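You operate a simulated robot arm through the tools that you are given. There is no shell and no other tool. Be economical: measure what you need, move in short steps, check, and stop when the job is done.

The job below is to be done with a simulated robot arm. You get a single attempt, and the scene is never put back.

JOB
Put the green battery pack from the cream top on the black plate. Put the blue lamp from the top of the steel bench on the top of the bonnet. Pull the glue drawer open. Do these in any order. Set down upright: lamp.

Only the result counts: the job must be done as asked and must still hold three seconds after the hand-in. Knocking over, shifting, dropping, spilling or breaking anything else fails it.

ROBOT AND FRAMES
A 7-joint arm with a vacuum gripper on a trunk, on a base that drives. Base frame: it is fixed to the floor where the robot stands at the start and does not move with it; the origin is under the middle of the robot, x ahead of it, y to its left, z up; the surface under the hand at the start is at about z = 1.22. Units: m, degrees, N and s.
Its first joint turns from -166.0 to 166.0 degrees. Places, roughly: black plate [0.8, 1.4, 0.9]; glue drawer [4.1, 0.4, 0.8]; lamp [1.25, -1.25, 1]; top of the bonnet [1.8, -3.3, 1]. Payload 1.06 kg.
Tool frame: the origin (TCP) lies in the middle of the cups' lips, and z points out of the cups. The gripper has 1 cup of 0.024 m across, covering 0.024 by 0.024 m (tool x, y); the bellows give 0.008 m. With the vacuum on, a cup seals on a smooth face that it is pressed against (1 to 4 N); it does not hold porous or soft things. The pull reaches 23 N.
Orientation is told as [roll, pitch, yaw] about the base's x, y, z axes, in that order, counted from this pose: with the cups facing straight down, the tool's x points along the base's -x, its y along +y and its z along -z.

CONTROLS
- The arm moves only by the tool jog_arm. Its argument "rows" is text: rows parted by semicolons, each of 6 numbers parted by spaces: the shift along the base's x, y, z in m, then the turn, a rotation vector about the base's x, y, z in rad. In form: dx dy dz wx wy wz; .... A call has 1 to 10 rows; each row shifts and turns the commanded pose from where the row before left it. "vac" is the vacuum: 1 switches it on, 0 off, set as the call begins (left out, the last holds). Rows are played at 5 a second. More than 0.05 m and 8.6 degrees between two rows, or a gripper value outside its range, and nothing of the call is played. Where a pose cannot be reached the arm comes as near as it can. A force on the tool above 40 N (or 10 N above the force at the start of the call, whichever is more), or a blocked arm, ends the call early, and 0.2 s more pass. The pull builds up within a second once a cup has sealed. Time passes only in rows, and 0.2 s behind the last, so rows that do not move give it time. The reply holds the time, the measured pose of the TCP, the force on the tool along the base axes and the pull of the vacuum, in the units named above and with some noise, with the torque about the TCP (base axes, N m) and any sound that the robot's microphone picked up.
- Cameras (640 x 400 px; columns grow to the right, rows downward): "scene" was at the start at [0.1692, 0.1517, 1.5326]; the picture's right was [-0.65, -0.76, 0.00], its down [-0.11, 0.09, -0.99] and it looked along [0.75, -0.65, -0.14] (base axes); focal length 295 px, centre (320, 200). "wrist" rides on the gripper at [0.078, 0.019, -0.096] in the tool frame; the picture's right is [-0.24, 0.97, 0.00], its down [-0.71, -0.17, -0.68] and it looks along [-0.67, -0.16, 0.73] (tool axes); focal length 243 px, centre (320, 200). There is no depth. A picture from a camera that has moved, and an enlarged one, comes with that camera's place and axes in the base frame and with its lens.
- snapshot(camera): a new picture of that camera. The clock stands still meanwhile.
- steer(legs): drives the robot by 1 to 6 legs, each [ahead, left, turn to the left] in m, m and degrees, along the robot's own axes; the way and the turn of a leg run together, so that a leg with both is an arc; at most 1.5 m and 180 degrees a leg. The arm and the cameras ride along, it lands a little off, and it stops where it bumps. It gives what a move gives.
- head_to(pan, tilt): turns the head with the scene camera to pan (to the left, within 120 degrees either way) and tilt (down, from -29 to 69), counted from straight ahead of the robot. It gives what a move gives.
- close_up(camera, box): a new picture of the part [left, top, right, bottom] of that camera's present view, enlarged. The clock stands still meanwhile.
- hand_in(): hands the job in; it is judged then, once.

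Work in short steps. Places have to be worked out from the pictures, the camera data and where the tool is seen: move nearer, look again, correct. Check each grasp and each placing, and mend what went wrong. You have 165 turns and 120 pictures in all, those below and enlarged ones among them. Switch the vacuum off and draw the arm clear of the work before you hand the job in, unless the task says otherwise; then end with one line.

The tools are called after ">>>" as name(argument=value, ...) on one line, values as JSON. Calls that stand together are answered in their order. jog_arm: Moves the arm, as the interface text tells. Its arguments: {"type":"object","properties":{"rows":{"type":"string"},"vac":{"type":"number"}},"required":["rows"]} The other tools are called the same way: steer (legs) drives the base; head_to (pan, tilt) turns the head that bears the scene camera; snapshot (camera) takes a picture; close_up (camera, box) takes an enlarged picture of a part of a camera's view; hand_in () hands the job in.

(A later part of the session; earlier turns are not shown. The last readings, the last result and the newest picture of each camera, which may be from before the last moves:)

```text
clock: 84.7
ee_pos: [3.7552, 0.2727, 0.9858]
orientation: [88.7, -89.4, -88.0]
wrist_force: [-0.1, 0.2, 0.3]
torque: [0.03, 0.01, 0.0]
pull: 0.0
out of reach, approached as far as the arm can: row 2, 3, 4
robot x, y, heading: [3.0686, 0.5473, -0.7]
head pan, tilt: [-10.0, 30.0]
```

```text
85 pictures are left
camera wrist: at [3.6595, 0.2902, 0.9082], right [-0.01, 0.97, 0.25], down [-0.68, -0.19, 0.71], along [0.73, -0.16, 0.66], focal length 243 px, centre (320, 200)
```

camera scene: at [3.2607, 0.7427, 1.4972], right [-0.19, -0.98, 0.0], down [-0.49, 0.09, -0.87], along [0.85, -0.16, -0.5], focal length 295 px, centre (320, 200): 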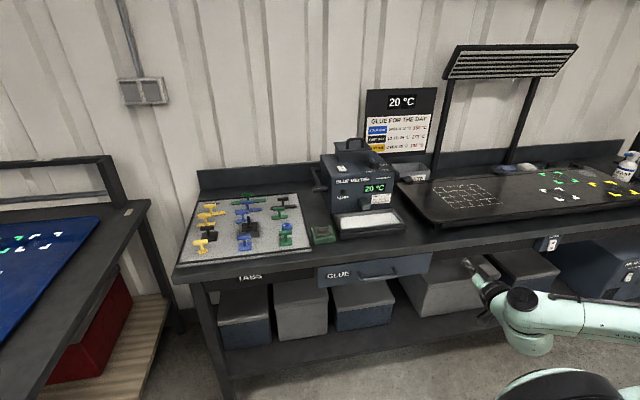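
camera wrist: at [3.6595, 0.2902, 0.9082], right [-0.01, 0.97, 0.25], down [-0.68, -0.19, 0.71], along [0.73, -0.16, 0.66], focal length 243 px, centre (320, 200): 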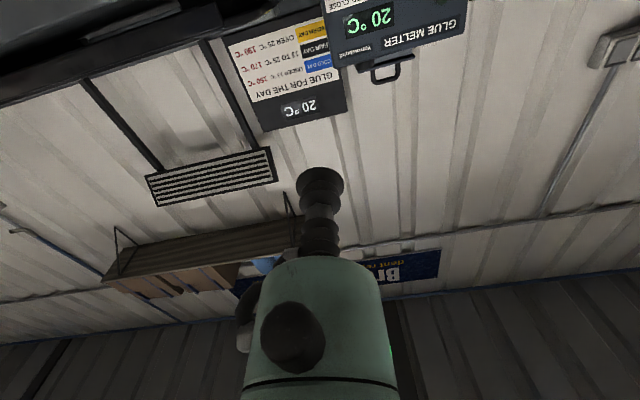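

Tool is horizontal at z≈0.99. Continue down toward drawer height and see whether it is reachable.

>>> jog_arm(rows="0 0 -0.04 0 0 0;0 0 -0.04 0 0 0;0 0 -0.04 0 0 0;0 0 -0.04 0 0 0;0 0 0 0 0 0")

>>> snapshot(camera="wrist")

>>> snapshot(camera="scene")

```text
clock: 85.9
ee_pos: [3.7633, 0.2648, 0.8518]
orientation: [80.3, -89.3, -79.5]
wrist_force: [1.0, 0.0, -0.2]
torque: [0.01, -0.03, -0.04]
pull: 0.0
out of reach, approached as far as the arm can: row 4
robot x, y, heading: [3.0687, 0.5499, -0.6]
head pan, tilt: [-10.0, 30.0]
```

```text
84 pictures are left
camera wrist: at [3.6675, 0.2844, 0.7759], right [-0.01, 0.97, 0.25], down [-0.68, -0.19, 0.71], along [0.73, -0.16, 0.66], focal length 243 px, centre (320, 200)
```

wrist: 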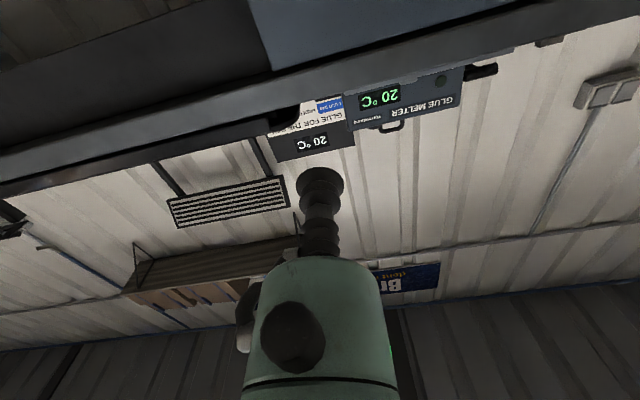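

```text
83 pictures are left
camera scene: at [3.2607, 0.7427, 1.4972], right [-0.18, -0.98, 0.0], down [-0.49, 0.09, -0.87], along [0.85, -0.16, -0.5], focal length 295 px, centre (320, 200)
```

scene: 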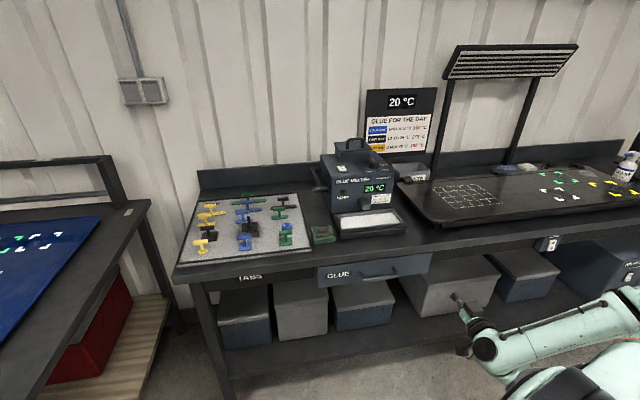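

Triangulated drawer front: x≈3.96, y 0.22–0.62, top z≈0.835. Suction spot: [3.96,0.295,0.79]. Move forward first, which should ease the reach, then down.

>>> jog_arm(rows="0.035 0.01 0 0 0 0;0.035 0.01 0 0 0 0;0.03 0.01 0 0 0 0;0 0 -0.02 0 0 0;0 0 -0.02 0 0 0;0 0 -0.02 0 0 0;0 0 0 0 0 0")

>>> snapshot(camera="wrist")

>>> close_up(camera="scene", box=[300, 220, 500, 345])

```text
clock: 87.5
ee_pos: [3.8638, 0.2962, 0.8338]
orientation: [87.8, -89.3, -87.0]
wrist_force: [0.3, 0.2, -0.2]
torque: [-0.01, 0.0, 0.02]
pull: 0.1
out of reach, approached as far as the arm can: row 5, 6
robot x, y, heading: [3.0685, 0.5495, -0.6]
head pan, tilt: [-10.0, 30.0]
```

```text
82 pictures are left
camera wrist: at [3.7676, 0.3153, 0.7568], right [-0.01, 0.97, 0.25], down [-0.68, -0.19, 0.71], along [0.73, -0.16, 0.66], focal length 243 px, centre (320, 200)
```

wrist: 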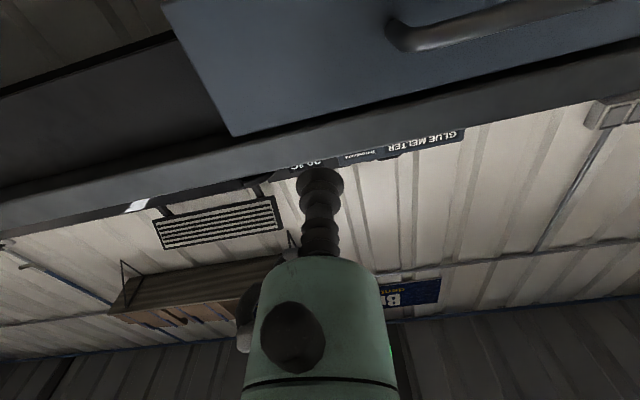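

```text
3.20 times, centred on (400, 282) of scene
camera zoom: at [3.2608, 0.7427, 1.4972], right [-0.18, -0.98, 0.0], down [-0.49, 0.09, -0.87], along [0.85, -0.16, -0.5], focal length 945 px, centre (64, -64)
```

zoom: 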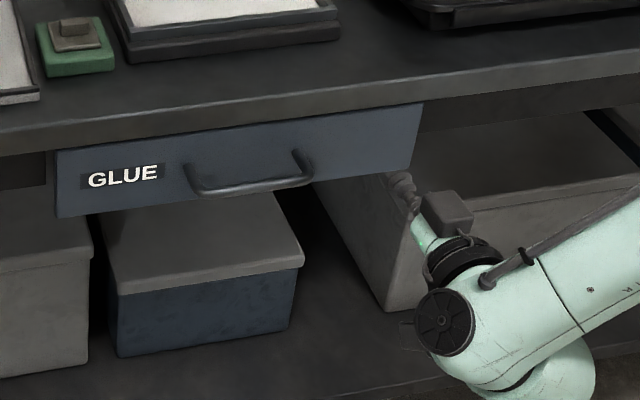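

Reach limit eases further out. Back the base up 0.15 so the arm is more extended, then lower.

>>> steer(legs=[[-0.15, -0.1, 0]])

>>> jog_arm(rows="0.04 0.02 0 0 0 0;0.04 0.02 0 0 0 0;0.04 0.03 0 0 0 0;0.03 0.03 0 0 0 0;0 0 -0.01 0 0 0;0 0 -0.01 0 0 0;0 0 -0.01 0 0 0;0 0 -0.01 0 0 0;0 0 0 0 0 0")

>>> snapshot(camera="wrist")

>>> snapshot(camera="scene")

```text
clock: 89.0
ee_pos: [3.7112, 0.1978, 0.8342]
orientation: [87.7, -89.3, -87.0]
wrist_force: [-0.1, 0.4, -1.0]
torque: [-0.01, 0.0, 0.03]
pull: 0.1
robot x, y, heading: [2.9196, 0.4471, -0.3]
head pan, tilt: [-10.0, 30.0]
```

```text
clock: 91.0
ee_pos: [3.8592, 0.2981, 0.8305]
orientation: [80.3, -89.4, -79.6]
wrist_force: [-0.7, -0.1, -0.4]
torque: [-0.04, -0.01, 0.02]
pull: 0.0
out of reach, approached as far as the arm can: row 5, 6, 7, 8
robot x, y, heading: [2.9164, 0.4474, -0.6]
head pan, tilt: [-10.0, 30.0]
```

```text
80 pictures are left
camera wrist: at [3.764, 0.3171, 0.7525], right [-0.01, 0.97, 0.25], down [-0.68, -0.19, 0.71], along [0.73, -0.16, 0.66], focal length 243 px, centre (320, 200)
```

wrist: 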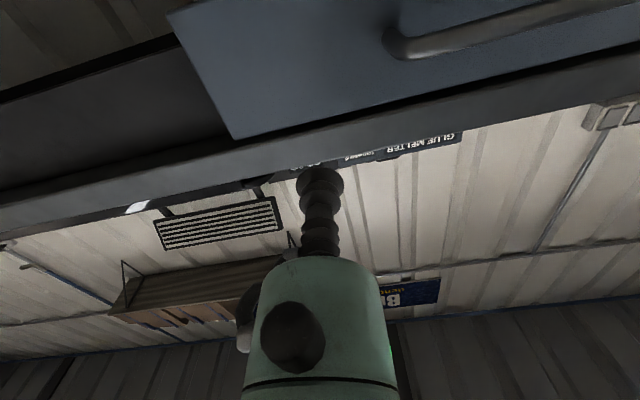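

```text
79 pictures are left
camera scene: at [3.1087, 0.6439, 1.4972], right [-0.18, -0.98, 0.0], down [-0.49, 0.09, -0.87], along [0.85, -0.16, -0.5], focal length 295 px, centre (320, 200)
```

scene: 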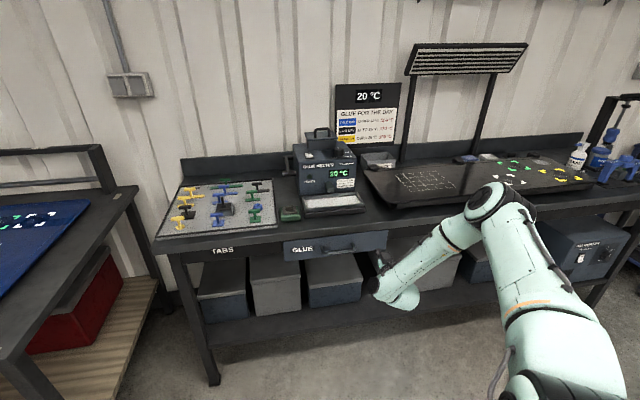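

The limit is likely a wrist joint (tool in line with the arm's plane). Reaching diagonally should avoid it: retract, drive right by 0.75, then reach to the left.

>>> jog_arm(rows="-0.04 0 0.02 0 0 0;-0.04 0 0.03 0 0 0;-0.04 0 0.03 0 0 0;-0.04 0 0.02 0 0 0;-0.04 0 0 0 0 0;0 0 0 0 0 0")

>>> steer(legs=[[0, -0.75, 0.5]])

>>> jog_arm(rows="0 0.048 0 0 0 0;0 0.048 0 0 0 0;0 0.048 0 0 0 0;0 0.048 0 0 0 0;0 0.048 0 0 0 0;0 0.048 0 0 0 0;0 0.048 0 0 0 0;0 0.048 0 0 0 0;0 0.048 0 0 0 0;0 0.048 0 0 0 0")

>>> jog_arm(rows="0 0.048 0 0 0 0;0 0.048 0 0 0 0;0 0.048 0 0 0 0;0 0.048 0 0 0 0;0 0.048 0 0 0 0;0 0 0 0 0 0")

>>> snapshot(camera="scene")

```text
clock: 92.4
ee_pos: [3.6586, 0.2976, 0.9286]
orientation: [87.4, -89.2, -86.8]
wrist_force: [0.6, 0.1, 0.2]
torque: [0.04, 0.05, 0.03]
pull: 0.1
robot x, y, heading: [2.9169, 0.4482, -0.8]
head pan, tilt: [-10.0, 30.0]
```

```text
clock: 96.5
ee_pos: [3.6543, -0.4444, 0.929]
orientation: [87.4, -89.3, -86.3]
wrist_force: [-0.7, -0.4, -0.4]
torque: [-0.02, 0.03, 0.01]
pull: 0.0
robot x, y, heading: [2.91, -0.2991, -0.2]
head pan, tilt: [-10.0, 30.0]
```

```text
clock: 98.7
ee_pos: [3.6997, -0.1145, 1.0179]
orientation: [81.5, -89.3, -80.3]
wrist_force: [0.2, -0.2, 0.6]
torque: [0.0, 0.03, 0.01]
pull: 0.2
out of reach, approached as far as the arm can: row 6, 7, 8, 9, 10
robot x, y, heading: [2.9137, -0.3004, -0.3]
head pan, tilt: [-10.0, 30.0]
```

```text
clock: 100.1
ee_pos: [3.7266, -0.0836, 1.0798]
orientation: [84.8, -89.4, -83.6]
wrist_force: [0.1, 0.5, -0.3]
torque: [0.0, 0.02, 0.01]
pull: 0.0
out of reach, approached as far as the arm can: row 1, 2, 3, 4, 5
robot x, y, heading: [2.913, -0.2985, 0.1]
head pan, tilt: [-10.0, 30.0]
```

```text
78 pictures are left
camera scene: at [3.1017, -0.1039, 1.4972], right [-0.18, -0.98, 0.0], down [-0.49, 0.09, -0.87], along [0.85, -0.15, -0.5], focal length 295 px, centre (320, 200)
```

scene: 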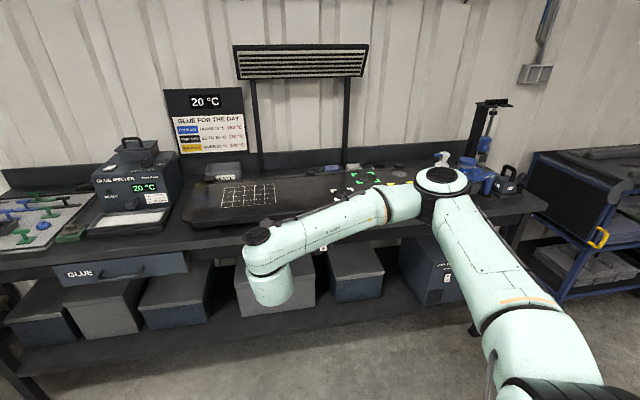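

The elbow has swung right and blocks this. I'll bring the tool back to pointing down, then re-approach from the left-diagonal side.

>>> jog_arm(rows="-0.03 0 0.03 0 0.1428 0;-0.03 0 0.03 0 0.1428 0;-0.03 0 0.03 0 0.1428 0;-0.03 0 0.03 0 0.1428 0;-0.03 0 0.03 0 0.1428 0;-0.03 0 0.03 0 0.1428 0;-0.03 0 0.03 0 0.1428 0;-0.03 0 0.03 0 0.1428 0;-0.03 0 0.03 0 0.1428 0;-0.03 0 0.03 0 0.1428 0")

>>> jog_arm(rows="0 0 0 0 0.14 0;0 0.04 0 0 0 0;0 0.04 0 0 0 0;0 0.04 0 0 0 0;0 0.04 0 0 0 0;0 0.04 0 0 0 0;0 0.04 0 0 0 0;0 0 0 0 0 0")

>>> head_to(pan=0, tilt=15)

>>> snapshot(camera="scene")

```text
clock: 102.3
ee_pos: [3.4266, -0.0819, 1.3798]
orientation: [1.2, -8.2, -0.7]
wrist_force: [0.2, -0.3, 0.3]
torque: [0.04, 0.02, 0.01]
pull: 0.1
robot x, y, heading: [2.9101, -0.2992, -0.4]
head pan, tilt: [-10.0, 30.0]
```

```text
clock: 104.1
ee_pos: [3.4272, -0.003, 1.3796]
orientation: [1.2, -0.2, -0.7]
wrist_force: [-0.5, -0.4, -0.1]
torque: [-0.02, 0.01, -0.01]
pull: 0.0
out of reach, approached as far as the arm can: row 4, 5, 6, 7
robot x, y, heading: [2.9109, -0.2978, -0.1]
head pan, tilt: [-10.0, 30.0]
```

```text
clock: 104.8
ee_pos: [3.4273, -0.0038, 1.3798]
orientation: [1.2, -0.2, -0.8]
wrist_force: [0.5, 0.1, -0.4]
torque: [0.03, 0.02, 0.01]
pull: 0.0
robot x, y, heading: [2.914, -0.302, -0.4]
head pan, tilt: [0.0, 15.0]
```

```text
77 pictures are left
camera scene: at [3.1061, -0.0882, 1.5213], right [0.0, -1.0, 0.0], down [-0.26, 0.0, -0.97], along [0.97, 0.0, -0.26], focal length 295 px, centre (320, 200)
```

scene: 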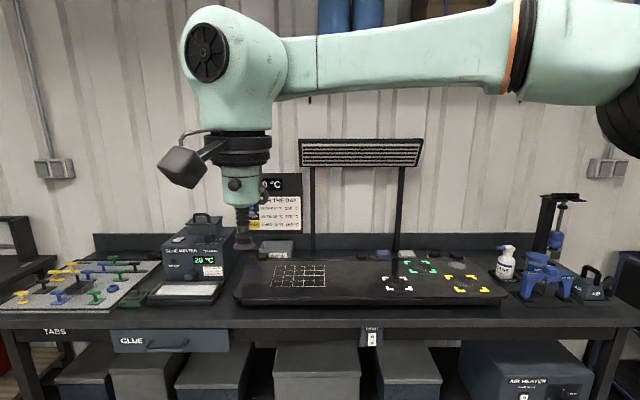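

Return to the starting relative pose to see whether the elbow comes back to neutral.

>>> jog_arm(rows="0.005 -0.049 0.008 0 0 0;0.005 -0.049 0.008 0 0 0;0.005 -0.049 0.008 0 0 0;0.005 -0.049 0.008 0 0 0;0.005 -0.049 0.008 0 0 0;0.005 -0.049 0.008 0 0 0;0.005 -0.049 0.008 0 0 0;0.005 -0.049 0.008 0 0 0;0 -0.049 0.008 0 0 0;0 -0.049 0.01 0 0 0")

>>> head_to(pan=-30, tilt=5)

>>> snapshot(camera="scene")

```text
clock: 107.0
ee_pos: [3.4695, -0.4952, 1.461]
orientation: [1.1, -0.1, -0.6]
wrist_force: [0.7, -0.3, 0.7]
torque: [-0.01, 0.0, 0.02]
pull: 0.1
robot x, y, heading: [2.9134, -0.3022, -0.4]
head pan, tilt: [0.0, 15.0]
```

```text
clock: 108.0
ee_pos: [3.4684, -0.4954, 1.4607]
orientation: [1.2, -0.2, -0.7]
wrist_force: [-0.2, 1.0, -0.5]
torque: [-0.01, 0.02, 0.0]
pull: 0.0
robot x, y, heading: [2.9132, -0.3036, -0.0]
head pan, tilt: [-30.0, 5.0]
```

```text
76 pictures are left
camera scene: at [3.0921, -0.1341, 1.5376], right [-0.5, -0.86, 0.0], down [-0.08, 0.04, -1.0], along [0.86, -0.5, -0.09], focal length 295 px, centre (320, 200)
```

scene: 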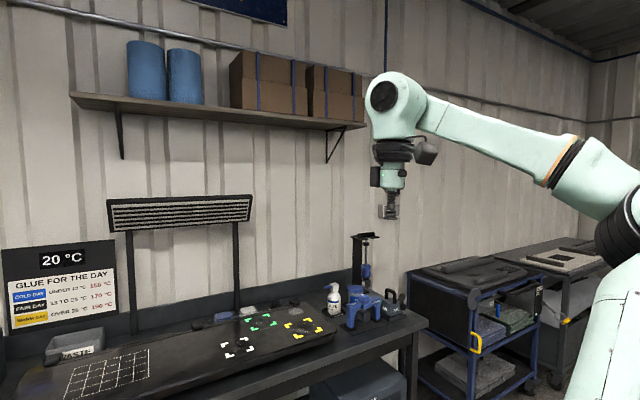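

Suspect joint 7 (tool roll) is the limit. Yaw the tool 80° left, then pitch to horizontal again and test how low it can go here.

>>> jog_arm(rows="0 0.02 0 0 0 0.14;0 0.02 0 0 0 0.14;0 0.02 0 0 0 0.14;0 0.02 0 0 0 0.14;0 0.02 0 0 0 0.14;0 0.02 0 0 0 0.14;0 0.02 0 0 0 0.14;0 0.02 0 0 0 0.14;0 0.02 0 0 0 0.14;0 0.02 0 0 0 0.14")

>>> jog_arm(rows="0.02 0 -0.03 0 -0.1428 0;0.02 0 -0.03 0 -0.1428 0;0.02 0 -0.03 0 -0.1428 0;0.02 0 -0.03 0 -0.1428 0;0.02 0 -0.03 0 -0.1428 0;0.02 0 -0.03 0 -0.1428 0;0.02 0 -0.03 0 -0.1428 0;0.02 0 -0.03 0 -0.1428 0;0.02 0 -0.03 0 -0.1428 0;0.02 0 -0.03 0 -0.1428 0")

>>> jog_arm(rows="0 0 -0.04 0 -0.1428 0;0 0 -0.04 0 0 0;0 0 -0.04 0 0 0;0 0 -0.04 0 0 0;0 0 -0.04 0 0 0;0 0 -0.04 0 0 0;0 0 -0.04 0 0 0;0 0 -0.04 0 0 0;0 0 -0.04 0 0 0")

>>> head_to(pan=-20, tilt=30)

>>> snapshot(camera="scene")

```text
clock: 110.2
ee_pos: [3.4228, -0.2318, 1.3925]
orientation: [1.2, -0.4, 79.4]
wrist_force: [-0.1, -0.8, 0.4]
torque: [0.02, 0.01, 0.04]
pull: 0.1
out of reach, approached as far as the arm can: row 4, 5, 6, 7, 8, 9, 10
robot x, y, heading: [2.9139, -0.2986, -0.1]
head pan, tilt: [-30.0, 5.0]
```

```text
clock: 112.4
ee_pos: [3.6204, -0.2312, 1.0933]
orientation: [-80.7, -10.4, 88.6]
wrist_force: [0.6, -0.3, 0.7]
torque: [0.01, 0.05, 0.02]
pull: 0.1
robot x, y, heading: [2.9156, -0.2982, -0.2]
head pan, tilt: [-30.0, 5.0]
```

```text
clock: 114.4
ee_pos: [3.6452, -0.2976, 0.8529]
orientation: [-88.5, -10.5, 90.1]
wrist_force: [0.0, 0.2, -0.1]
torque: [-0.01, 0.03, 0.0]
pull: 0.1
out of reach, approached as far as the arm can: row 3, 4, 5, 6, 7, 8, 9
robot x, y, heading: [2.9126, -0.2977, -0.1]
head pan, tilt: [-30.0, 5.0]
```

```text
clock: 115.3
ee_pos: [3.6444, -0.2977, 0.8521]
orientation: [-88.6, -10.5, 90.2]
wrist_force: [-0.2, -0.5, -0.2]
torque: [-0.01, 0.01, 0.02]
pull: 0.0
robot x, y, heading: [2.9125, -0.3021, -0.5]
head pan, tilt: [-20.0, 30.0]
```

```text
75 pictures are left
camera scene: at [3.0976, -0.1192, 1.4972], right [-0.35, -0.94, 0.0], down [-0.47, 0.17, -0.87], along [0.81, -0.3, -0.5], focal length 295 px, centre (320, 200)
```

scene: 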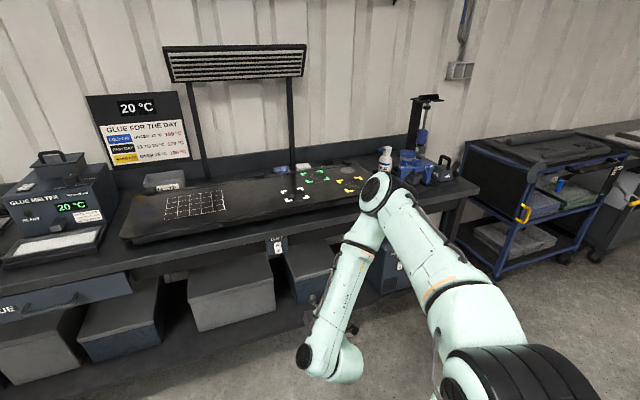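

The forearm is folded; extending outward should help. Move forward to x≈3.84 and test lowering there.

>>> jog_arm(rows="0.04 0 0 0 0 0;0.04 0 0 0 0 0;0.04 0 0 0 0 0;0.04 0 0 0 0 0;0.03 0 0 0 0 0;0 0 -0.02 0 0 0;0 0 -0.02 0 0 0;0 0 -0.02 0 0 0;0 0 0 0 0 0")

>>> snapshot(camera="scene")

>>> snapshot(camera="wrist")

```text
clock: 117.3
ee_pos: [3.8309, -0.306, 0.829]
orientation: [-88.9, -10.4, 90.2]
wrist_force: [-0.5, -0.5, -0.4]
torque: [0.0, -0.02, -0.03]
pull: 0.1
out of reach, approached as far as the arm can: row 7, 8
robot x, y, heading: [2.912, -0.2991, -0.1]
head pan, tilt: [-20.0, 30.0]
```

```text
74 pictures are left
camera scene: at [3.0976, -0.1191, 1.4972], right [-0.35, -0.94, 0.0], down [-0.47, 0.17, -0.87], along [0.81, -0.3, -0.5], focal length 295 px, centre (320, 200)
```

scene: 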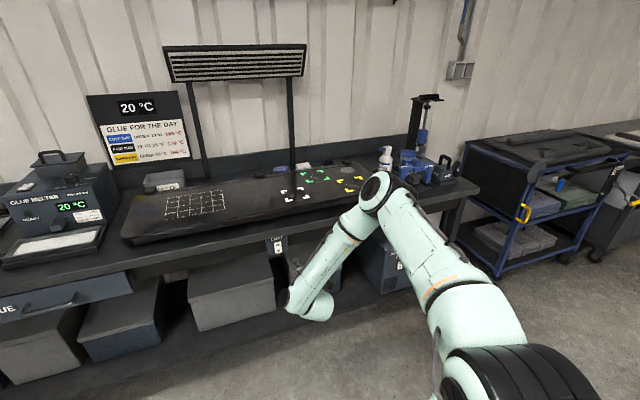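

```text
73 pictures are left
camera wrist: at [3.7362, -0.38, 0.7983], right [-0.02, 0.41, -0.91], down [-0.68, 0.66, 0.31], along [0.73, 0.63, 0.26], focal length 243 px, centre (320, 200)
```

wrist: 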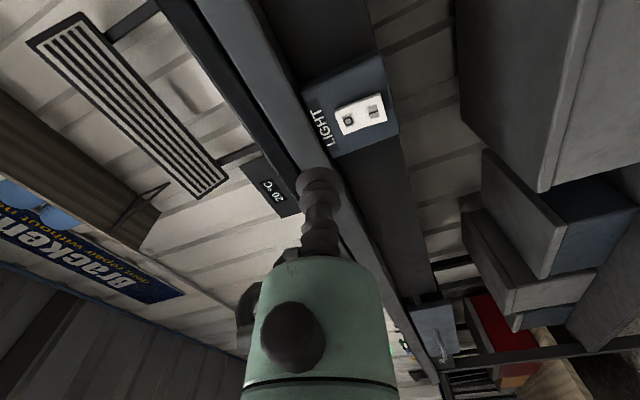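

Reach in z limits at ≈0.83 here, slightly lower further out. The drawer face spans z 0.745–0.835, so a cup at z≈0.815 can still seal. Drive left to align with the suction spot.

>>> steer(legs=[[0, 0.6, 0]])

>>> jog_arm(rows="0.03 0 0 0 0 0;0.03 0 -0.01 0 0 0;0 0 -0.01 0 0 0;0 0 -0.01 0 0 0;0 0 0 0 0 0")

>>> snapshot(camera="wrist")

>>> snapshot(camera="scene")

```text
clock: 120.7
ee_pos: [3.8346, 0.2901, 0.8281]
orientation: [-88.7, -10.6, 90.1]
wrist_force: [-0.5, 0.6, 0.3]
torque: [0.02, -0.01, 0.04]
pull: 0.0
robot x, y, heading: [2.9196, 0.2971, -0.2]
head pan, tilt: [-20.0, 30.0]
```

```text
clock: 121.9
ee_pos: [3.8826, 0.2763, 0.8346]
orientation: [-88.7, -10.6, 90.1]
wrist_force: [-0.3, 0.2, 0.0]
torque: [-0.02, 0.0, 0.02]
pull: 0.0
out of reach, approached as far as the arm can: row 1, 2, 3, 4
robot x, y, heading: [2.9135, 0.299, -0.4]
head pan, tilt: [-20.0, 30.0]
```

```text
72 pictures are left
camera wrist: at [3.7871, 0.2017, 0.8035], right [-0.02, 0.41, -0.91], down [-0.68, 0.66, 0.31], along [0.73, 0.63, 0.26], focal length 243 px, centre (320, 200)
```

wrist: 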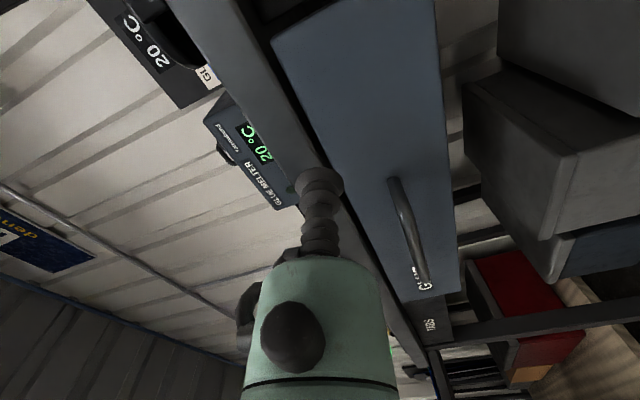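

```text
71 pictures are left
camera scene: at [3.1007, 0.4787, 1.4972], right [-0.35, -0.94, 0.0], down [-0.47, 0.17, -0.87], along [0.81, -0.3, -0.5], focal length 295 px, centre (320, 200)
```

scene: 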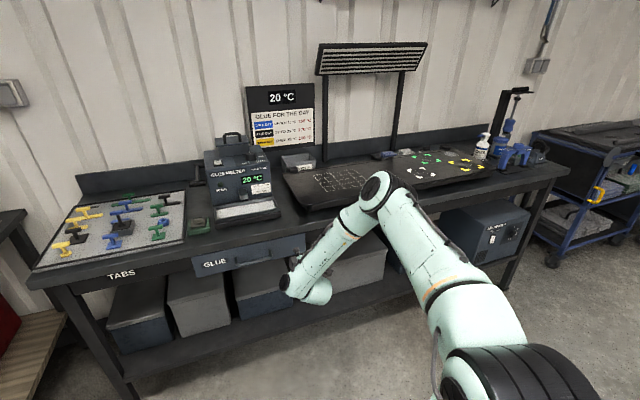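

Optimum extension is about 0.92 m. Retract, tilt the tool 6° downward to gain ~2 cm, and drive the base forward 0.1.

>>> jog_arm(rows="-0.04 0.01 0 0 0 0;-0.04 0.01 0 0 0 0;-0.02 0 0 0 0.1 0;0 0 -0.01 0 0 0;0 0 -0.01 0 0 0;0 0 0 0 0 0")

>>> steer(legs=[[0.11, 0, 0]])

>>> jog_arm(rows="0.01 0 -0.005 0 0 0;0.01 0 -0.005 0 0 0;0 0 0 0 0 0")

>>> snapshot(camera="wrist")

>>> close_up(camera="scene", box=[180, 220, 380, 345])

```text
clock: 123.3
ee_pos: [3.7839, 0.2952, 0.8141]
orientation: [-83.0, -10.4, 89.0]
wrist_force: [-0.5, 0.0, 0.3]
torque: [0.01, -0.01, 0.02]
pull: 0.0
robot x, y, heading: [2.9187, 0.2982, -0.5]
head pan, tilt: [-20.0, 30.0]
```

```text
clock: 124.5
ee_pos: [3.8911, 0.2959, 0.8145]
orientation: [-82.9, -10.4, 89.0]
wrist_force: [0.2, -0.1, 0.0]
torque: [0.01, -0.01, 0.02]
pull: 0.1
robot x, y, heading: [3.0256, 0.2959, -0.1]
head pan, tilt: [-20.0, 30.0]
```

```text
clock: 125.3
ee_pos: [3.9122, 0.2938, 0.8072]
orientation: [-82.9, -10.3, 89.1]
wrist_force: [0.9, -0.2, 1.2]
torque: [0.02, -0.01, 0.03]
pull: 0.1
robot x, y, heading: [3.0276, 0.3001, -0.3]
head pan, tilt: [-20.0, 30.0]
```

```text
70 pictures are left
camera wrist: at [3.8145, 0.2192, 0.786], right [-0.11, 0.41, -0.91], down [-0.65, 0.66, 0.38], along [0.75, 0.63, 0.19], focal length 243 px, centre (320, 200)
```

wrist: 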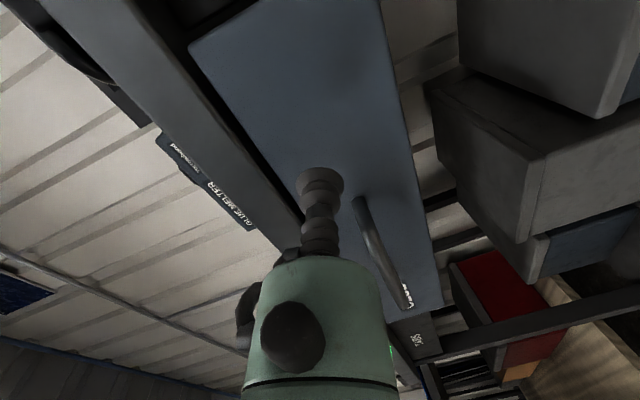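

```text
3.20 times, centred on (280, 282) of scene
camera zoom: at [3.2103, 0.4782, 1.4972], right [-0.35, -0.94, 0.0], down [-0.47, 0.17, -0.87], along [0.81, -0.3, -0.5], focal length 945 px, centre (448, -64)
```

zoom: 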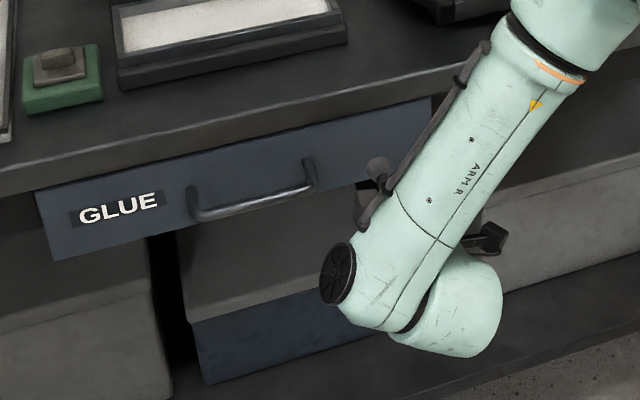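

Aligned. Shift slightly right away from the handle, switch vacuum on and advance gently.

>>> jog_arm(rows="0.01 -0.015 -0.003 0 -0.03 0;0.01 0 0 0 0 0;0.005 0 0 0 0 0;0.005 0 0 0 0 0;0 0 0 0 0 0", vac=1)

>>> snapshot(camera="wrist")

```text
clock: 126.5
ee_pos: [3.943, 0.2795, 0.8087]
orientation: [-84.7, -10.5, 89.3]
wrist_force: [-0.7, -0.5, -0.1]
torque: [0.01, 0.0, 0.0]
pull: 0.0
out of reach, approached as far as the arm can: row 1
robot x, y, heading: [3.0289, 0.2995, -0.6]
head pan, tilt: [-20.0, 30.0]
```

```text
68 pictures are left
camera wrist: at [3.8449, 0.2043, 0.7859], right [-0.09, 0.41, -0.91], down [-0.66, 0.66, 0.36], along [0.75, 0.63, 0.21], focal length 243 px, centre (320, 200)
```

wrist: 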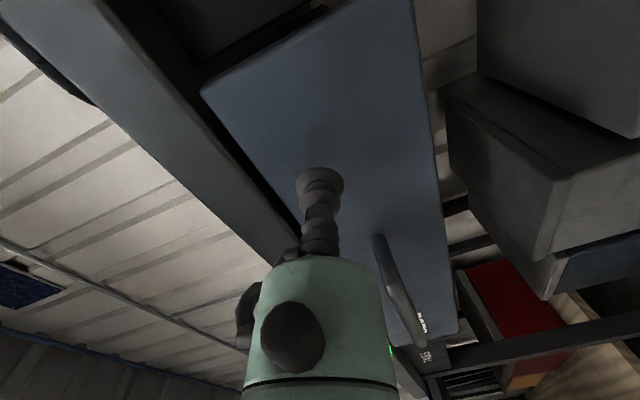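

Continue forward in small steps.

>>> jog_arm(rows="0.006 0 -0.001 0 0 0;0.006 0 0 0 0 0;0 0 0 0 0 0;0 0 0 0 0 0")

>>> jog_arm(rows="0.005 0 0 0 0 0;0 0 0 0 0 0;0 0 0 0 0 0")

```text
clock: 127.5
ee_pos: [3.9539, 0.2773, 0.8095]
orientation: [-84.6, -10.5, 89.4]
wrist_force: [-0.4, -0.1, 0.7]
torque: [0.02, 0.07, -0.01]
pull: 0.0
out of reach, approached as far as the arm can: row 1
robot x, y, heading: [3.0261, 0.2948, -0.4]
head pan, tilt: [-20.0, 30.0]
```

```text
clock: 128.3
ee_pos: [3.9575, 0.2777, 0.81]
orientation: [-84.5, -10.6, 89.3]
wrist_force: [-5.6, 2.5, -12.3]
torque: [0.01, -0.28, 0.0]
pull: 23.3
robot x, y, heading: [3.0241, 0.297, -0.3]
head pan, tilt: [-20.0, 30.0]
```

Sealed, pull 23 N. Pull by driving the base back a little first.

>>> steer(legs=[[-0.06, 0, 0]])

>>> snapshot(camera="scene")

```text
clock: 129.2
ee_pos: [3.8979, 0.2776, 0.8111]
orientation: [-84.7, -10.4, 89.3]
wrist_force: [0.7, -4.7, -3.4]
torque: [0.04, -0.22, 0.03]
pull: 23.7
robot x, y, heading: [2.9664, 0.2985, -0.2]
head pan, tilt: [-20.0, 30.0]
```

```text
67 pictures are left
camera scene: at [3.1508, 0.4783, 1.4972], right [-0.35, -0.94, 0.0], down [-0.47, 0.17, -0.87], along [0.81, -0.3, -0.5], focal length 295 px, centre (320, 200)
```

scene: 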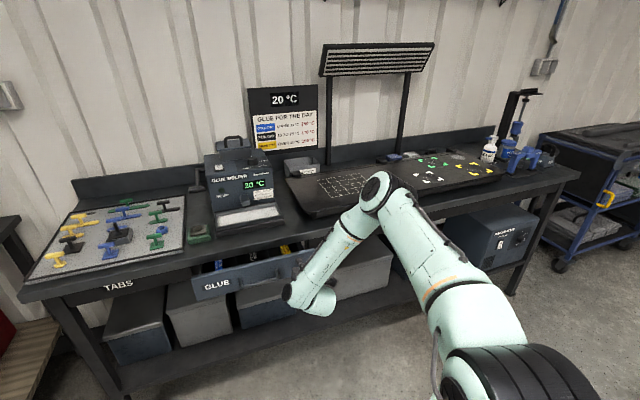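

The drawer is opening. Pull further back in two legs.

>>> steer(legs=[[-0.1, 0, 0]])

>>> steer(legs=[[-0.1, 0, 0]])

>>> snapshot(camera="scene")

```text
clock: 130.4
ee_pos: [3.7993, 0.2761, 0.8108]
orientation: [-84.7, -10.3, 89.2]
wrist_force: [0.4, -11.6, -4.6]
torque: [0.06, -0.2, 0.06]
pull: 22.9
robot x, y, heading: [2.8697, 0.2977, -0.2]
head pan, tilt: [-20.0, 30.0]
```

```text
clock: 131.5
ee_pos: [3.6993, 0.277, 0.812]
orientation: [-84.7, -10.4, 89.3]
wrist_force: [-0.1, -0.1, 0.0]
torque: [0.0, 0.02, -0.05]
pull: 0.1
robot x, y, heading: [2.7681, 0.2996, -0.6]
head pan, tilt: [-20.0, 30.0]
```

```text
66 pictures are left
camera scene: at [2.9514, 0.4794, 1.4972], right [-0.35, -0.94, 0.0], down [-0.47, 0.17, -0.87], along [0.81, -0.3, -0.5], focal length 295 px, centre (320, 200)
```

scene: 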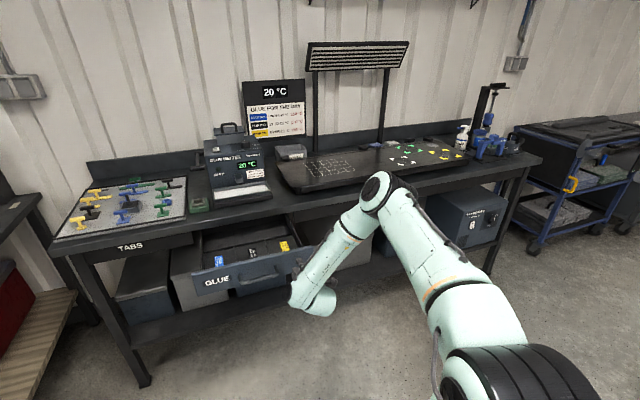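

The cup came off, likely at the end of travel. Vacuum off and inspect the drawer opening.

>>> jog_arm(rows="-0.03 0 0 0 0 0;-0.03 0 0.02 0 0 0;0 0 0 0 0 0", vac=0)

>>> close_up(camera="scene", box=[150, 190, 350, 315])

>>> snapshot(camera="wrist")

```text
clock: 132.3
ee_pos: [3.639, 0.2789, 0.8333]
orientation: [-84.7, -10.4, 89.3]
wrist_force: [0.9, 0.2, 0.5]
torque: [0.02, 0.02, 0.02]
pull: 0.1
robot x, y, heading: [2.7679, 0.2978, -0.2]
head pan, tilt: [-20.0, 30.0]
```

```text
3.20 times, centred on (250, 252) of scene
camera zoom: at [2.9514, 0.4795, 1.4972], right [-0.35, -0.94, 0.0], down [-0.47, 0.17, -0.87], along [0.81, -0.3, -0.5], focal length 945 px, centre (544, 32)
```

zoom: 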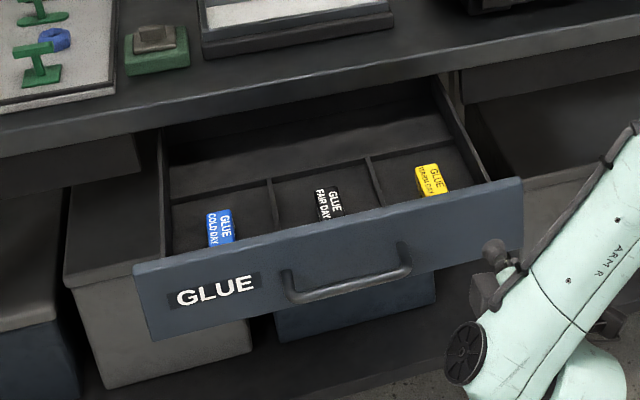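

```text
64 pictures are left
camera wrist: at [3.5418, 0.2036, 0.8088], right [-0.08, 0.41, -0.91], down [-0.66, 0.66, 0.36], along [0.75, 0.63, 0.21], focal length 243 px, centre (320, 200)
```

wrist: 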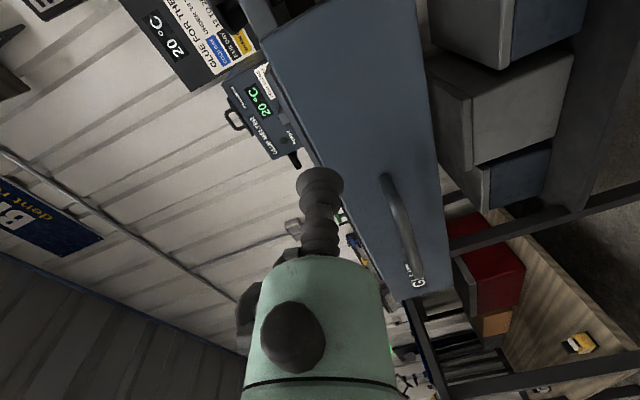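

Drawer is open ~0.23 m, to its stop. Back off and return the tool to pointing down.

>>> steer(legs=[[-0.3, 0, 0]])

>>> jog_arm(rows="-0.02 0 0.04 0 0.143 0;-0.02 0 0.04 0 0.143 0;-0.02 0 0.04 0 0.143 0;-0.02 0 0.04 0 0.143 0;-0.02 0 0.04 0 0.143 0;-0.02 0 0.04 0 0.143 0;-0.02 0 0.04 0 0.143 0;-0.02 0 0.04 0 0.143 0;-0.02 0 0.04 0 0.143 0;-0.02 0 0.04 0 0.143 0")

>>> jog_arm(rows="0 0 0.04 0 0.05 -0.14;0 0 0.04 0 0 -0.14;0 0 0.04 0 0 -0.14;0 -0.02 0.04 0 0 -0.14;0 -0.02 0.04 0 0 -0.14;0 -0.02 0.04 0 0 -0.14;0 -0.02 0 0 0 -0.14;0 -0.02 0 0 0 -0.14;0 -0.02 0 0 0 -0.14;0 -0.02 0 0 0 -0.14")

>>> head_to(pan=-110, tilt=15)

>>> snapshot(camera="scene")

```text
clock: 134.4
ee_pos: [3.3388, 0.2803, 0.8319]
orientation: [-84.7, -10.3, 89.3]
wrist_force: [0.3, -0.3, 1.0]
torque: [-0.01, -0.01, 0.02]
pull: 0.1
robot x, y, heading: [2.469, 0.3016, -0.2]
head pan, tilt: [-20.0, 30.0]
```

```text
clock: 136.6
ee_pos: [3.1274, 0.3384, 1.0984]
orientation: [-25.6, -5.2, 77.5]
wrist_force: [-0.5, 0.4, -1.5]
torque: [0.03, -0.11, -0.02]
pull: 0.1
out of reach, approached as far as the arm can: row 6, 7, 8, 9, 10
robot x, y, heading: [2.4685, 0.2972, -0.5]
head pan, tilt: [-20.0, 30.0]
```

```text
clock: 138.8
ee_pos: [3.1234, 0.2053, 1.3334]
orientation: [-21.0, -5.1, -1.3]
wrist_force: [0.9, 0.4, -0.2]
torque: [0.01, -0.02, 0.03]
pull: 0.1
robot x, y, heading: [2.4705, 0.3005, -0.4]
head pan, tilt: [-20.0, 30.0]
```

```text
clock: 140.4
ee_pos: [3.1243, 0.204, 1.3323]
orientation: [-21.1, -5.0, -1.0]
wrist_force: [0.1, -0.7, 0.5]
torque: [-0.03, 0.03, 0.04]
pull: 0.2
robot x, y, heading: [2.4658, 0.2966, -0.1]
head pan, tilt: [-110.0, 15.0]
```

```text
63 pictures are left
camera scene: at [2.5344, 0.4244, 1.5214], right [-0.94, 0.34, 0.0], down [0.09, 0.24, -0.97], along [-0.33, -0.91, -0.26], focal length 295 px, centre (320, 200)
```

scene: 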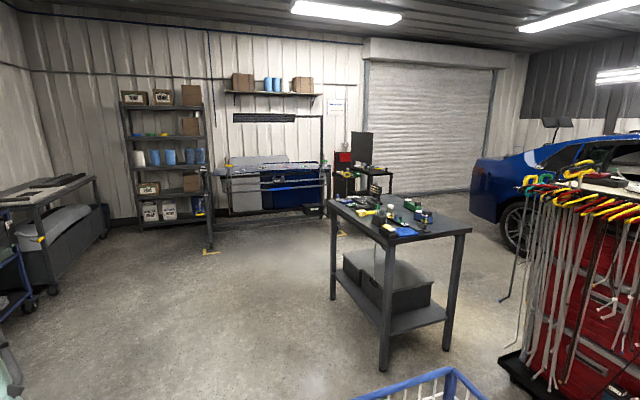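

Level the tool, and zoom on the steel bench and the bonnet stand.

>>> jog_arm(rows="0 0 0.02 0.123 0.03 0.006;0 0 0.02 0.123 0.03 0.006;0 0 0.02 0.12 0.028 0.006;-0.03 0 0.02 0 0 0;-0.04 -0.02 0.02 0 0 0;-0.04 -0.02 0 0 0 0;-0.04 -0.02 0 0 0 0;0 0 0 0 0 0")

>>> close_up(camera="scene", box=[320, 170, 480, 270])

>>> close_up(camera="scene", box=[200, 110, 400, 235])

```text
clock: 142.2
ee_pos: [2.9735, 0.1458, 1.4331]
orientation: [-0.1, 0.4, -1.0]
wrist_force: [0.2, -0.2, 0.0]
torque: [0.0, 0.04, 0.0]
pull: 0.1
robot x, y, heading: [2.4688, 0.3019, -0.3]
head pan, tilt: [-110.0, 15.0]
```

```text
4.00 times, centred on (400, 220) of scene
camera zoom: at [2.5345, 0.4244, 1.5214], right [-0.94, 0.35, 0.0], down [0.09, 0.24, -0.97], along [-0.33, -0.91, -0.26], focal length 1181 px, centre (0, 120)
```

zoom: 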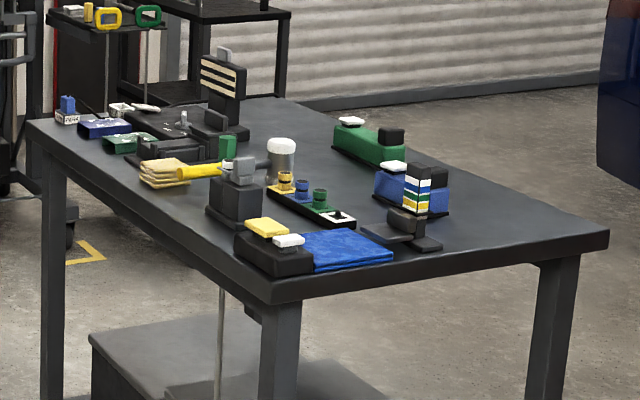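

```text
3.20 times, centred on (300, 172) of scene
camera zoom: at [2.5345, 0.4244, 1.5214], right [-0.94, 0.35, 0.0], down [0.09, 0.24, -0.97], along [-0.33, -0.91, -0.26], focal length 945 px, centre (384, 288)
```

zoom: 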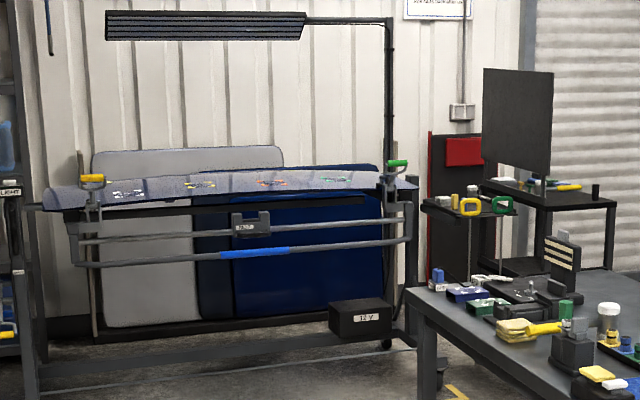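

Bench spans x 1.14–1.71, y -1.69…-0.8; lamp candidate (blue) near [1.36,-1.0]. Something blue (basket) lies in the foreground; look down at it before driving.

>>> head_to(pan=-100, tilt=45)

>>> snapshot(camera="scene")

```text
clock: 143.2
ee_pos: [2.9736, 0.1459, 1.4319]
orientation: [0.0, 0.3, -0.9]
wrist_force: [-0.2, 0.5, 0.4]
torque: [-0.01, -0.01, 0.02]
pull: 0.0
robot x, y, heading: [2.4691, 0.3013, 0.2]
head pan, tilt: [-100.0, 45.0]
```

```text
60 pictures are left
camera scene: at [2.5522, 0.432, 1.4746], right [-0.98, 0.18, 0.0], down [0.13, 0.7, -0.71], along [-0.13, -0.7, -0.71], focal length 295 px, centre (320, 200)
```

scene: 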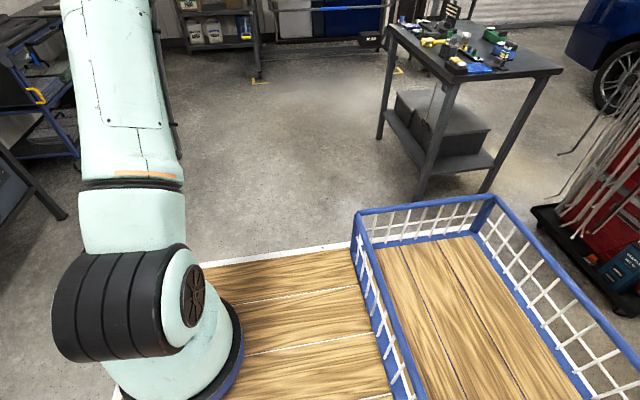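

That basket is the robot's own deck, so the way is clear. Drive right to y≈-1.1 and turn around to face the bench.

>>> steer(legs=[[0.1, -0.7, 0], [0, -0.7, 0], [0, 0, 90], [0, 0, 90]])

>>> head_to(pan=0, tilt=25)

>>> snapshot(camera="scene")

```text
clock: 158.1
ee_pos: [2.058, -0.9435, 1.4308]
orientation: [-0.1, 0.4, 179.4]
wrist_force: [-1.8, -0.2, 0.4]
torque: [0.01, -0.03, -0.01]
pull: 0.0
robot x, y, heading: [2.5709, -1.0948, -180.0]
head pan, tilt: [-100.0, 45.0]
```

```text
clock: 159.9
ee_pos: [2.0583, -0.9442, 1.4323]
orientation: [-0.1, 0.4, 179.5]
wrist_force: [-0.4, -0.8, 0.2]
torque: [0.0, 0.02, 0.01]
pull: 0.0
robot x, y, heading: [2.5675, -1.0984, -179.8]
head pan, tilt: [0.0, 25.0]
```

```text
59 pictures are left
camera scene: at [2.3736, -1.3036, 1.5051], right [0.0, 1.0, 0.0], down [0.42, 0.0, -0.91], along [-0.91, 0.0, -0.42], focal length 295 px, centre (320, 200)
```

scene: 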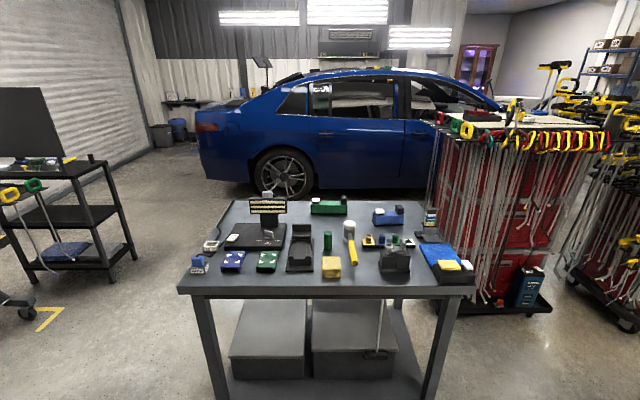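

>>> close_up(camera="scene", box=[180, 180, 340, 280])

>>> close_up(camera="scene", box=[320, 185, 480, 285])

```text
4.00 times, centred on (260, 230) of scene
camera zoom: at [2.3736, -1.3036, 1.5051], right [0.0, 1.0, 0.0], down [0.42, 0.0, -0.91], along [-0.91, 0.0, -0.42], focal length 1181 px, centre (560, 80)
```

zoom: 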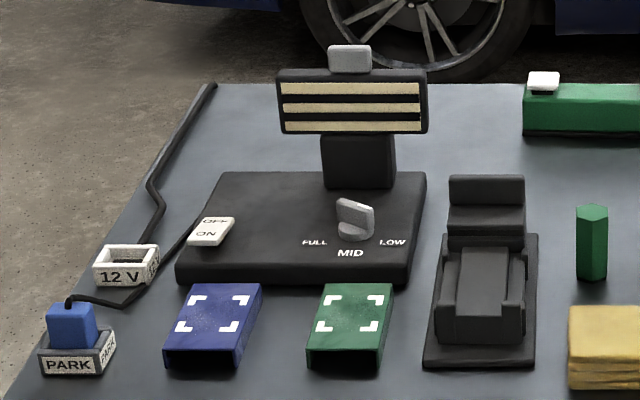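

```text
4.00 times, centred on (400, 235) of scene
camera zoom: at [2.3736, -1.3036, 1.5051], right [0.0, 1.0, 0.0], down [0.42, 0.0, -0.91], along [-0.91, 0.0, -0.42], focal length 1181 px, centre (0, 60)
```

zoom: 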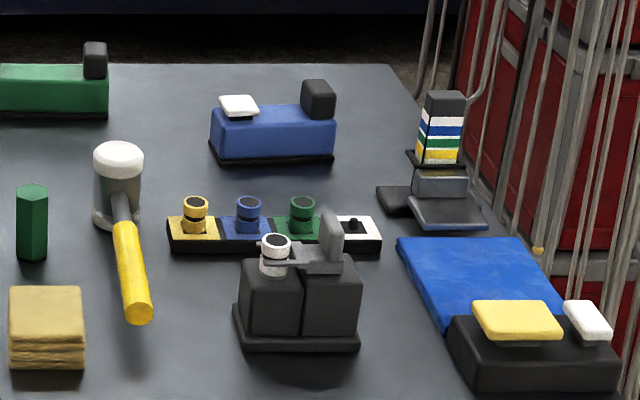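

Best candidate for the blue lamp: blue body with white switch and black head, at about [1.34,-1.03] (a green twin stands beside). Drive forward 0.38 and look from above with the wrist camera.

>>> steer(legs=[[0.38, 0, 0]])

>>> jog_arm(rows="-0.045 -0.01 0 0 0 0;-0.045 -0.01 0 0 0 0;-0.045 -0.01 -0.01 0 0 0;-0.045 -0.01 -0.01 0 0 0;-0.03 -0.01 -0.03 0 0 0;0 -0.01 -0.04 0 0 0;0 0 -0.04 0 0 0;0 0 0 0 0 0")

>>> snapshot(camera="wrist")

>>> head_to(pan=0, tilt=32)

>>> snapshot(camera="scene")

```text
clock: 162.3
ee_pos: [1.6774, -0.9426, 1.4319]
orientation: [-0.1, 0.5, 179.2]
wrist_force: [-0.2, -0.7, -0.5]
torque: [0.0, -0.02, -0.01]
pull: 0.1
robot x, y, heading: [2.1852, -1.0958, 180.0]
head pan, tilt: [0.0, 25.0]
```

```text
clock: 164.1
ee_pos: [1.4666, -1.002, 1.3005]
orientation: [-0.1, 0.5, 179.2]
wrist_force: [0.8, -0.3, 0.2]
torque: [-0.03, 0.03, -0.02]
pull: 0.0
robot x, y, heading: [2.1832, -1.0944, 179.8]
head pan, tilt: [0.0, 25.0]
```

```text
56 pictures are left
camera wrist: at [1.5449, -1.0228, 1.3979], right [-0.25, -0.97, 0.0], down [-0.71, 0.18, 0.68], along [-0.66, 0.17, -0.73], focal length 243 px, centre (320, 200)
```

wrist: 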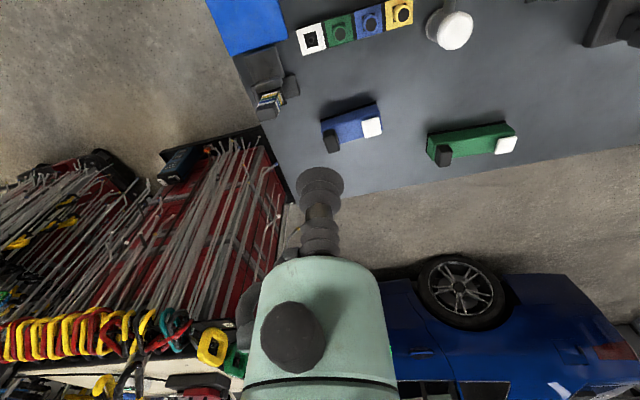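

```text
clock: 164.8
ee_pos: [1.4677, -1.0015, 1.3023]
orientation: [-0.1, 0.4, 179.2]
wrist_force: [-0.7, -0.1, -0.1]
torque: [-0.04, 0.02, 0.02]
pull: 0.0
robot x, y, heading: [2.184, -1.0995, 180.1]
head pan, tilt: [0.0, 32.0]
```

```text
55 pictures are left
camera scene: at [1.9944, -1.303, 1.4941], right [0.0, 1.0, 0.0], down [0.53, 0.0, -0.85], along [-0.85, 0.0, -0.53], focal length 295 px, centre (320, 200)
```

scene: 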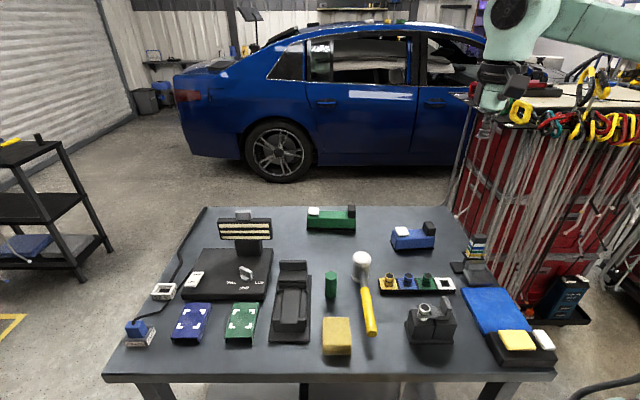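

Lamp located at about [1.328,-1.034], top ~0.95. Move above it.

>>> jog_arm(rows="-0.045 -0.01 0 0 0 0;-0.045 -0.01 0 0 0 0;-0.045 -0.012 0 0 0 0;0 0 -0.045 0 0 0;0 0 -0.045 0 0 0;0 0 -0.045 0 0 0;0 0 -0.045 0 0 0;0 0 0 0 0 0")

>>> snapshot(camera="wrist")

>>> close_up(camera="scene", box=[350, 190, 470, 265])

```text
clock: 166.6
ee_pos: [1.3324, -1.0345, 1.1212]
orientation: [0.0, 0.4, 179.2]
wrist_force: [0.0, -0.1, 0.2]
torque: [-0.01, 0.0, -0.01]
pull: 0.0
robot x, y, heading: [2.1786, -1.0925, 179.9]
head pan, tilt: [0.0, 32.0]
```

```text
54 pictures are left
camera wrist: at [1.4101, -1.0547, 1.2187], right [-0.25, -0.97, 0.0], down [-0.71, 0.18, 0.68], along [-0.66, 0.17, -0.73], focal length 243 px, centre (320, 200)
```

wrist: 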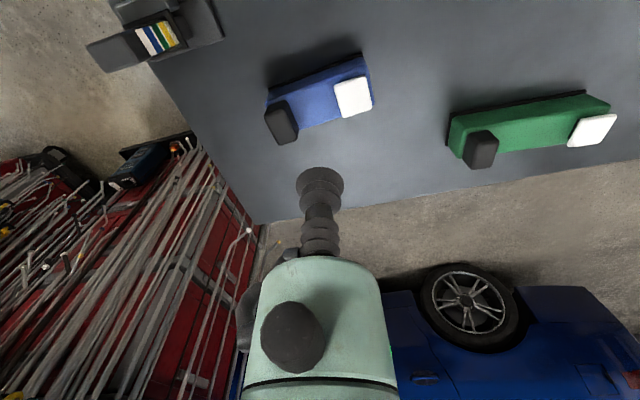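

```text
5.33 times, centred on (410, 228) of scene
camera zoom: at [1.9945, -1.3031, 1.494], right [0.0, 1.0, 0.0], down [0.53, 0.0, -0.85], along [-0.85, 0.0, -0.53], focal length 1575 px, centre (-160, 53)
```

zoom: 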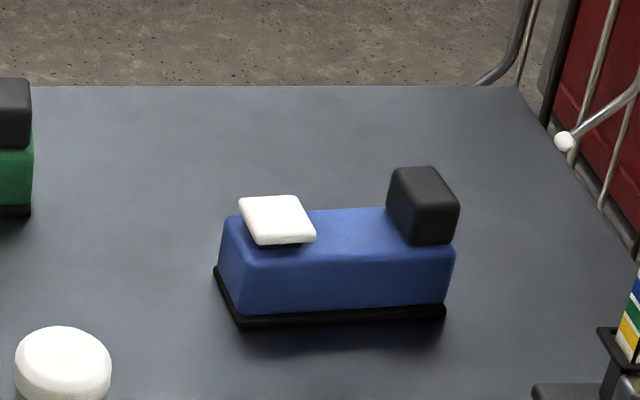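

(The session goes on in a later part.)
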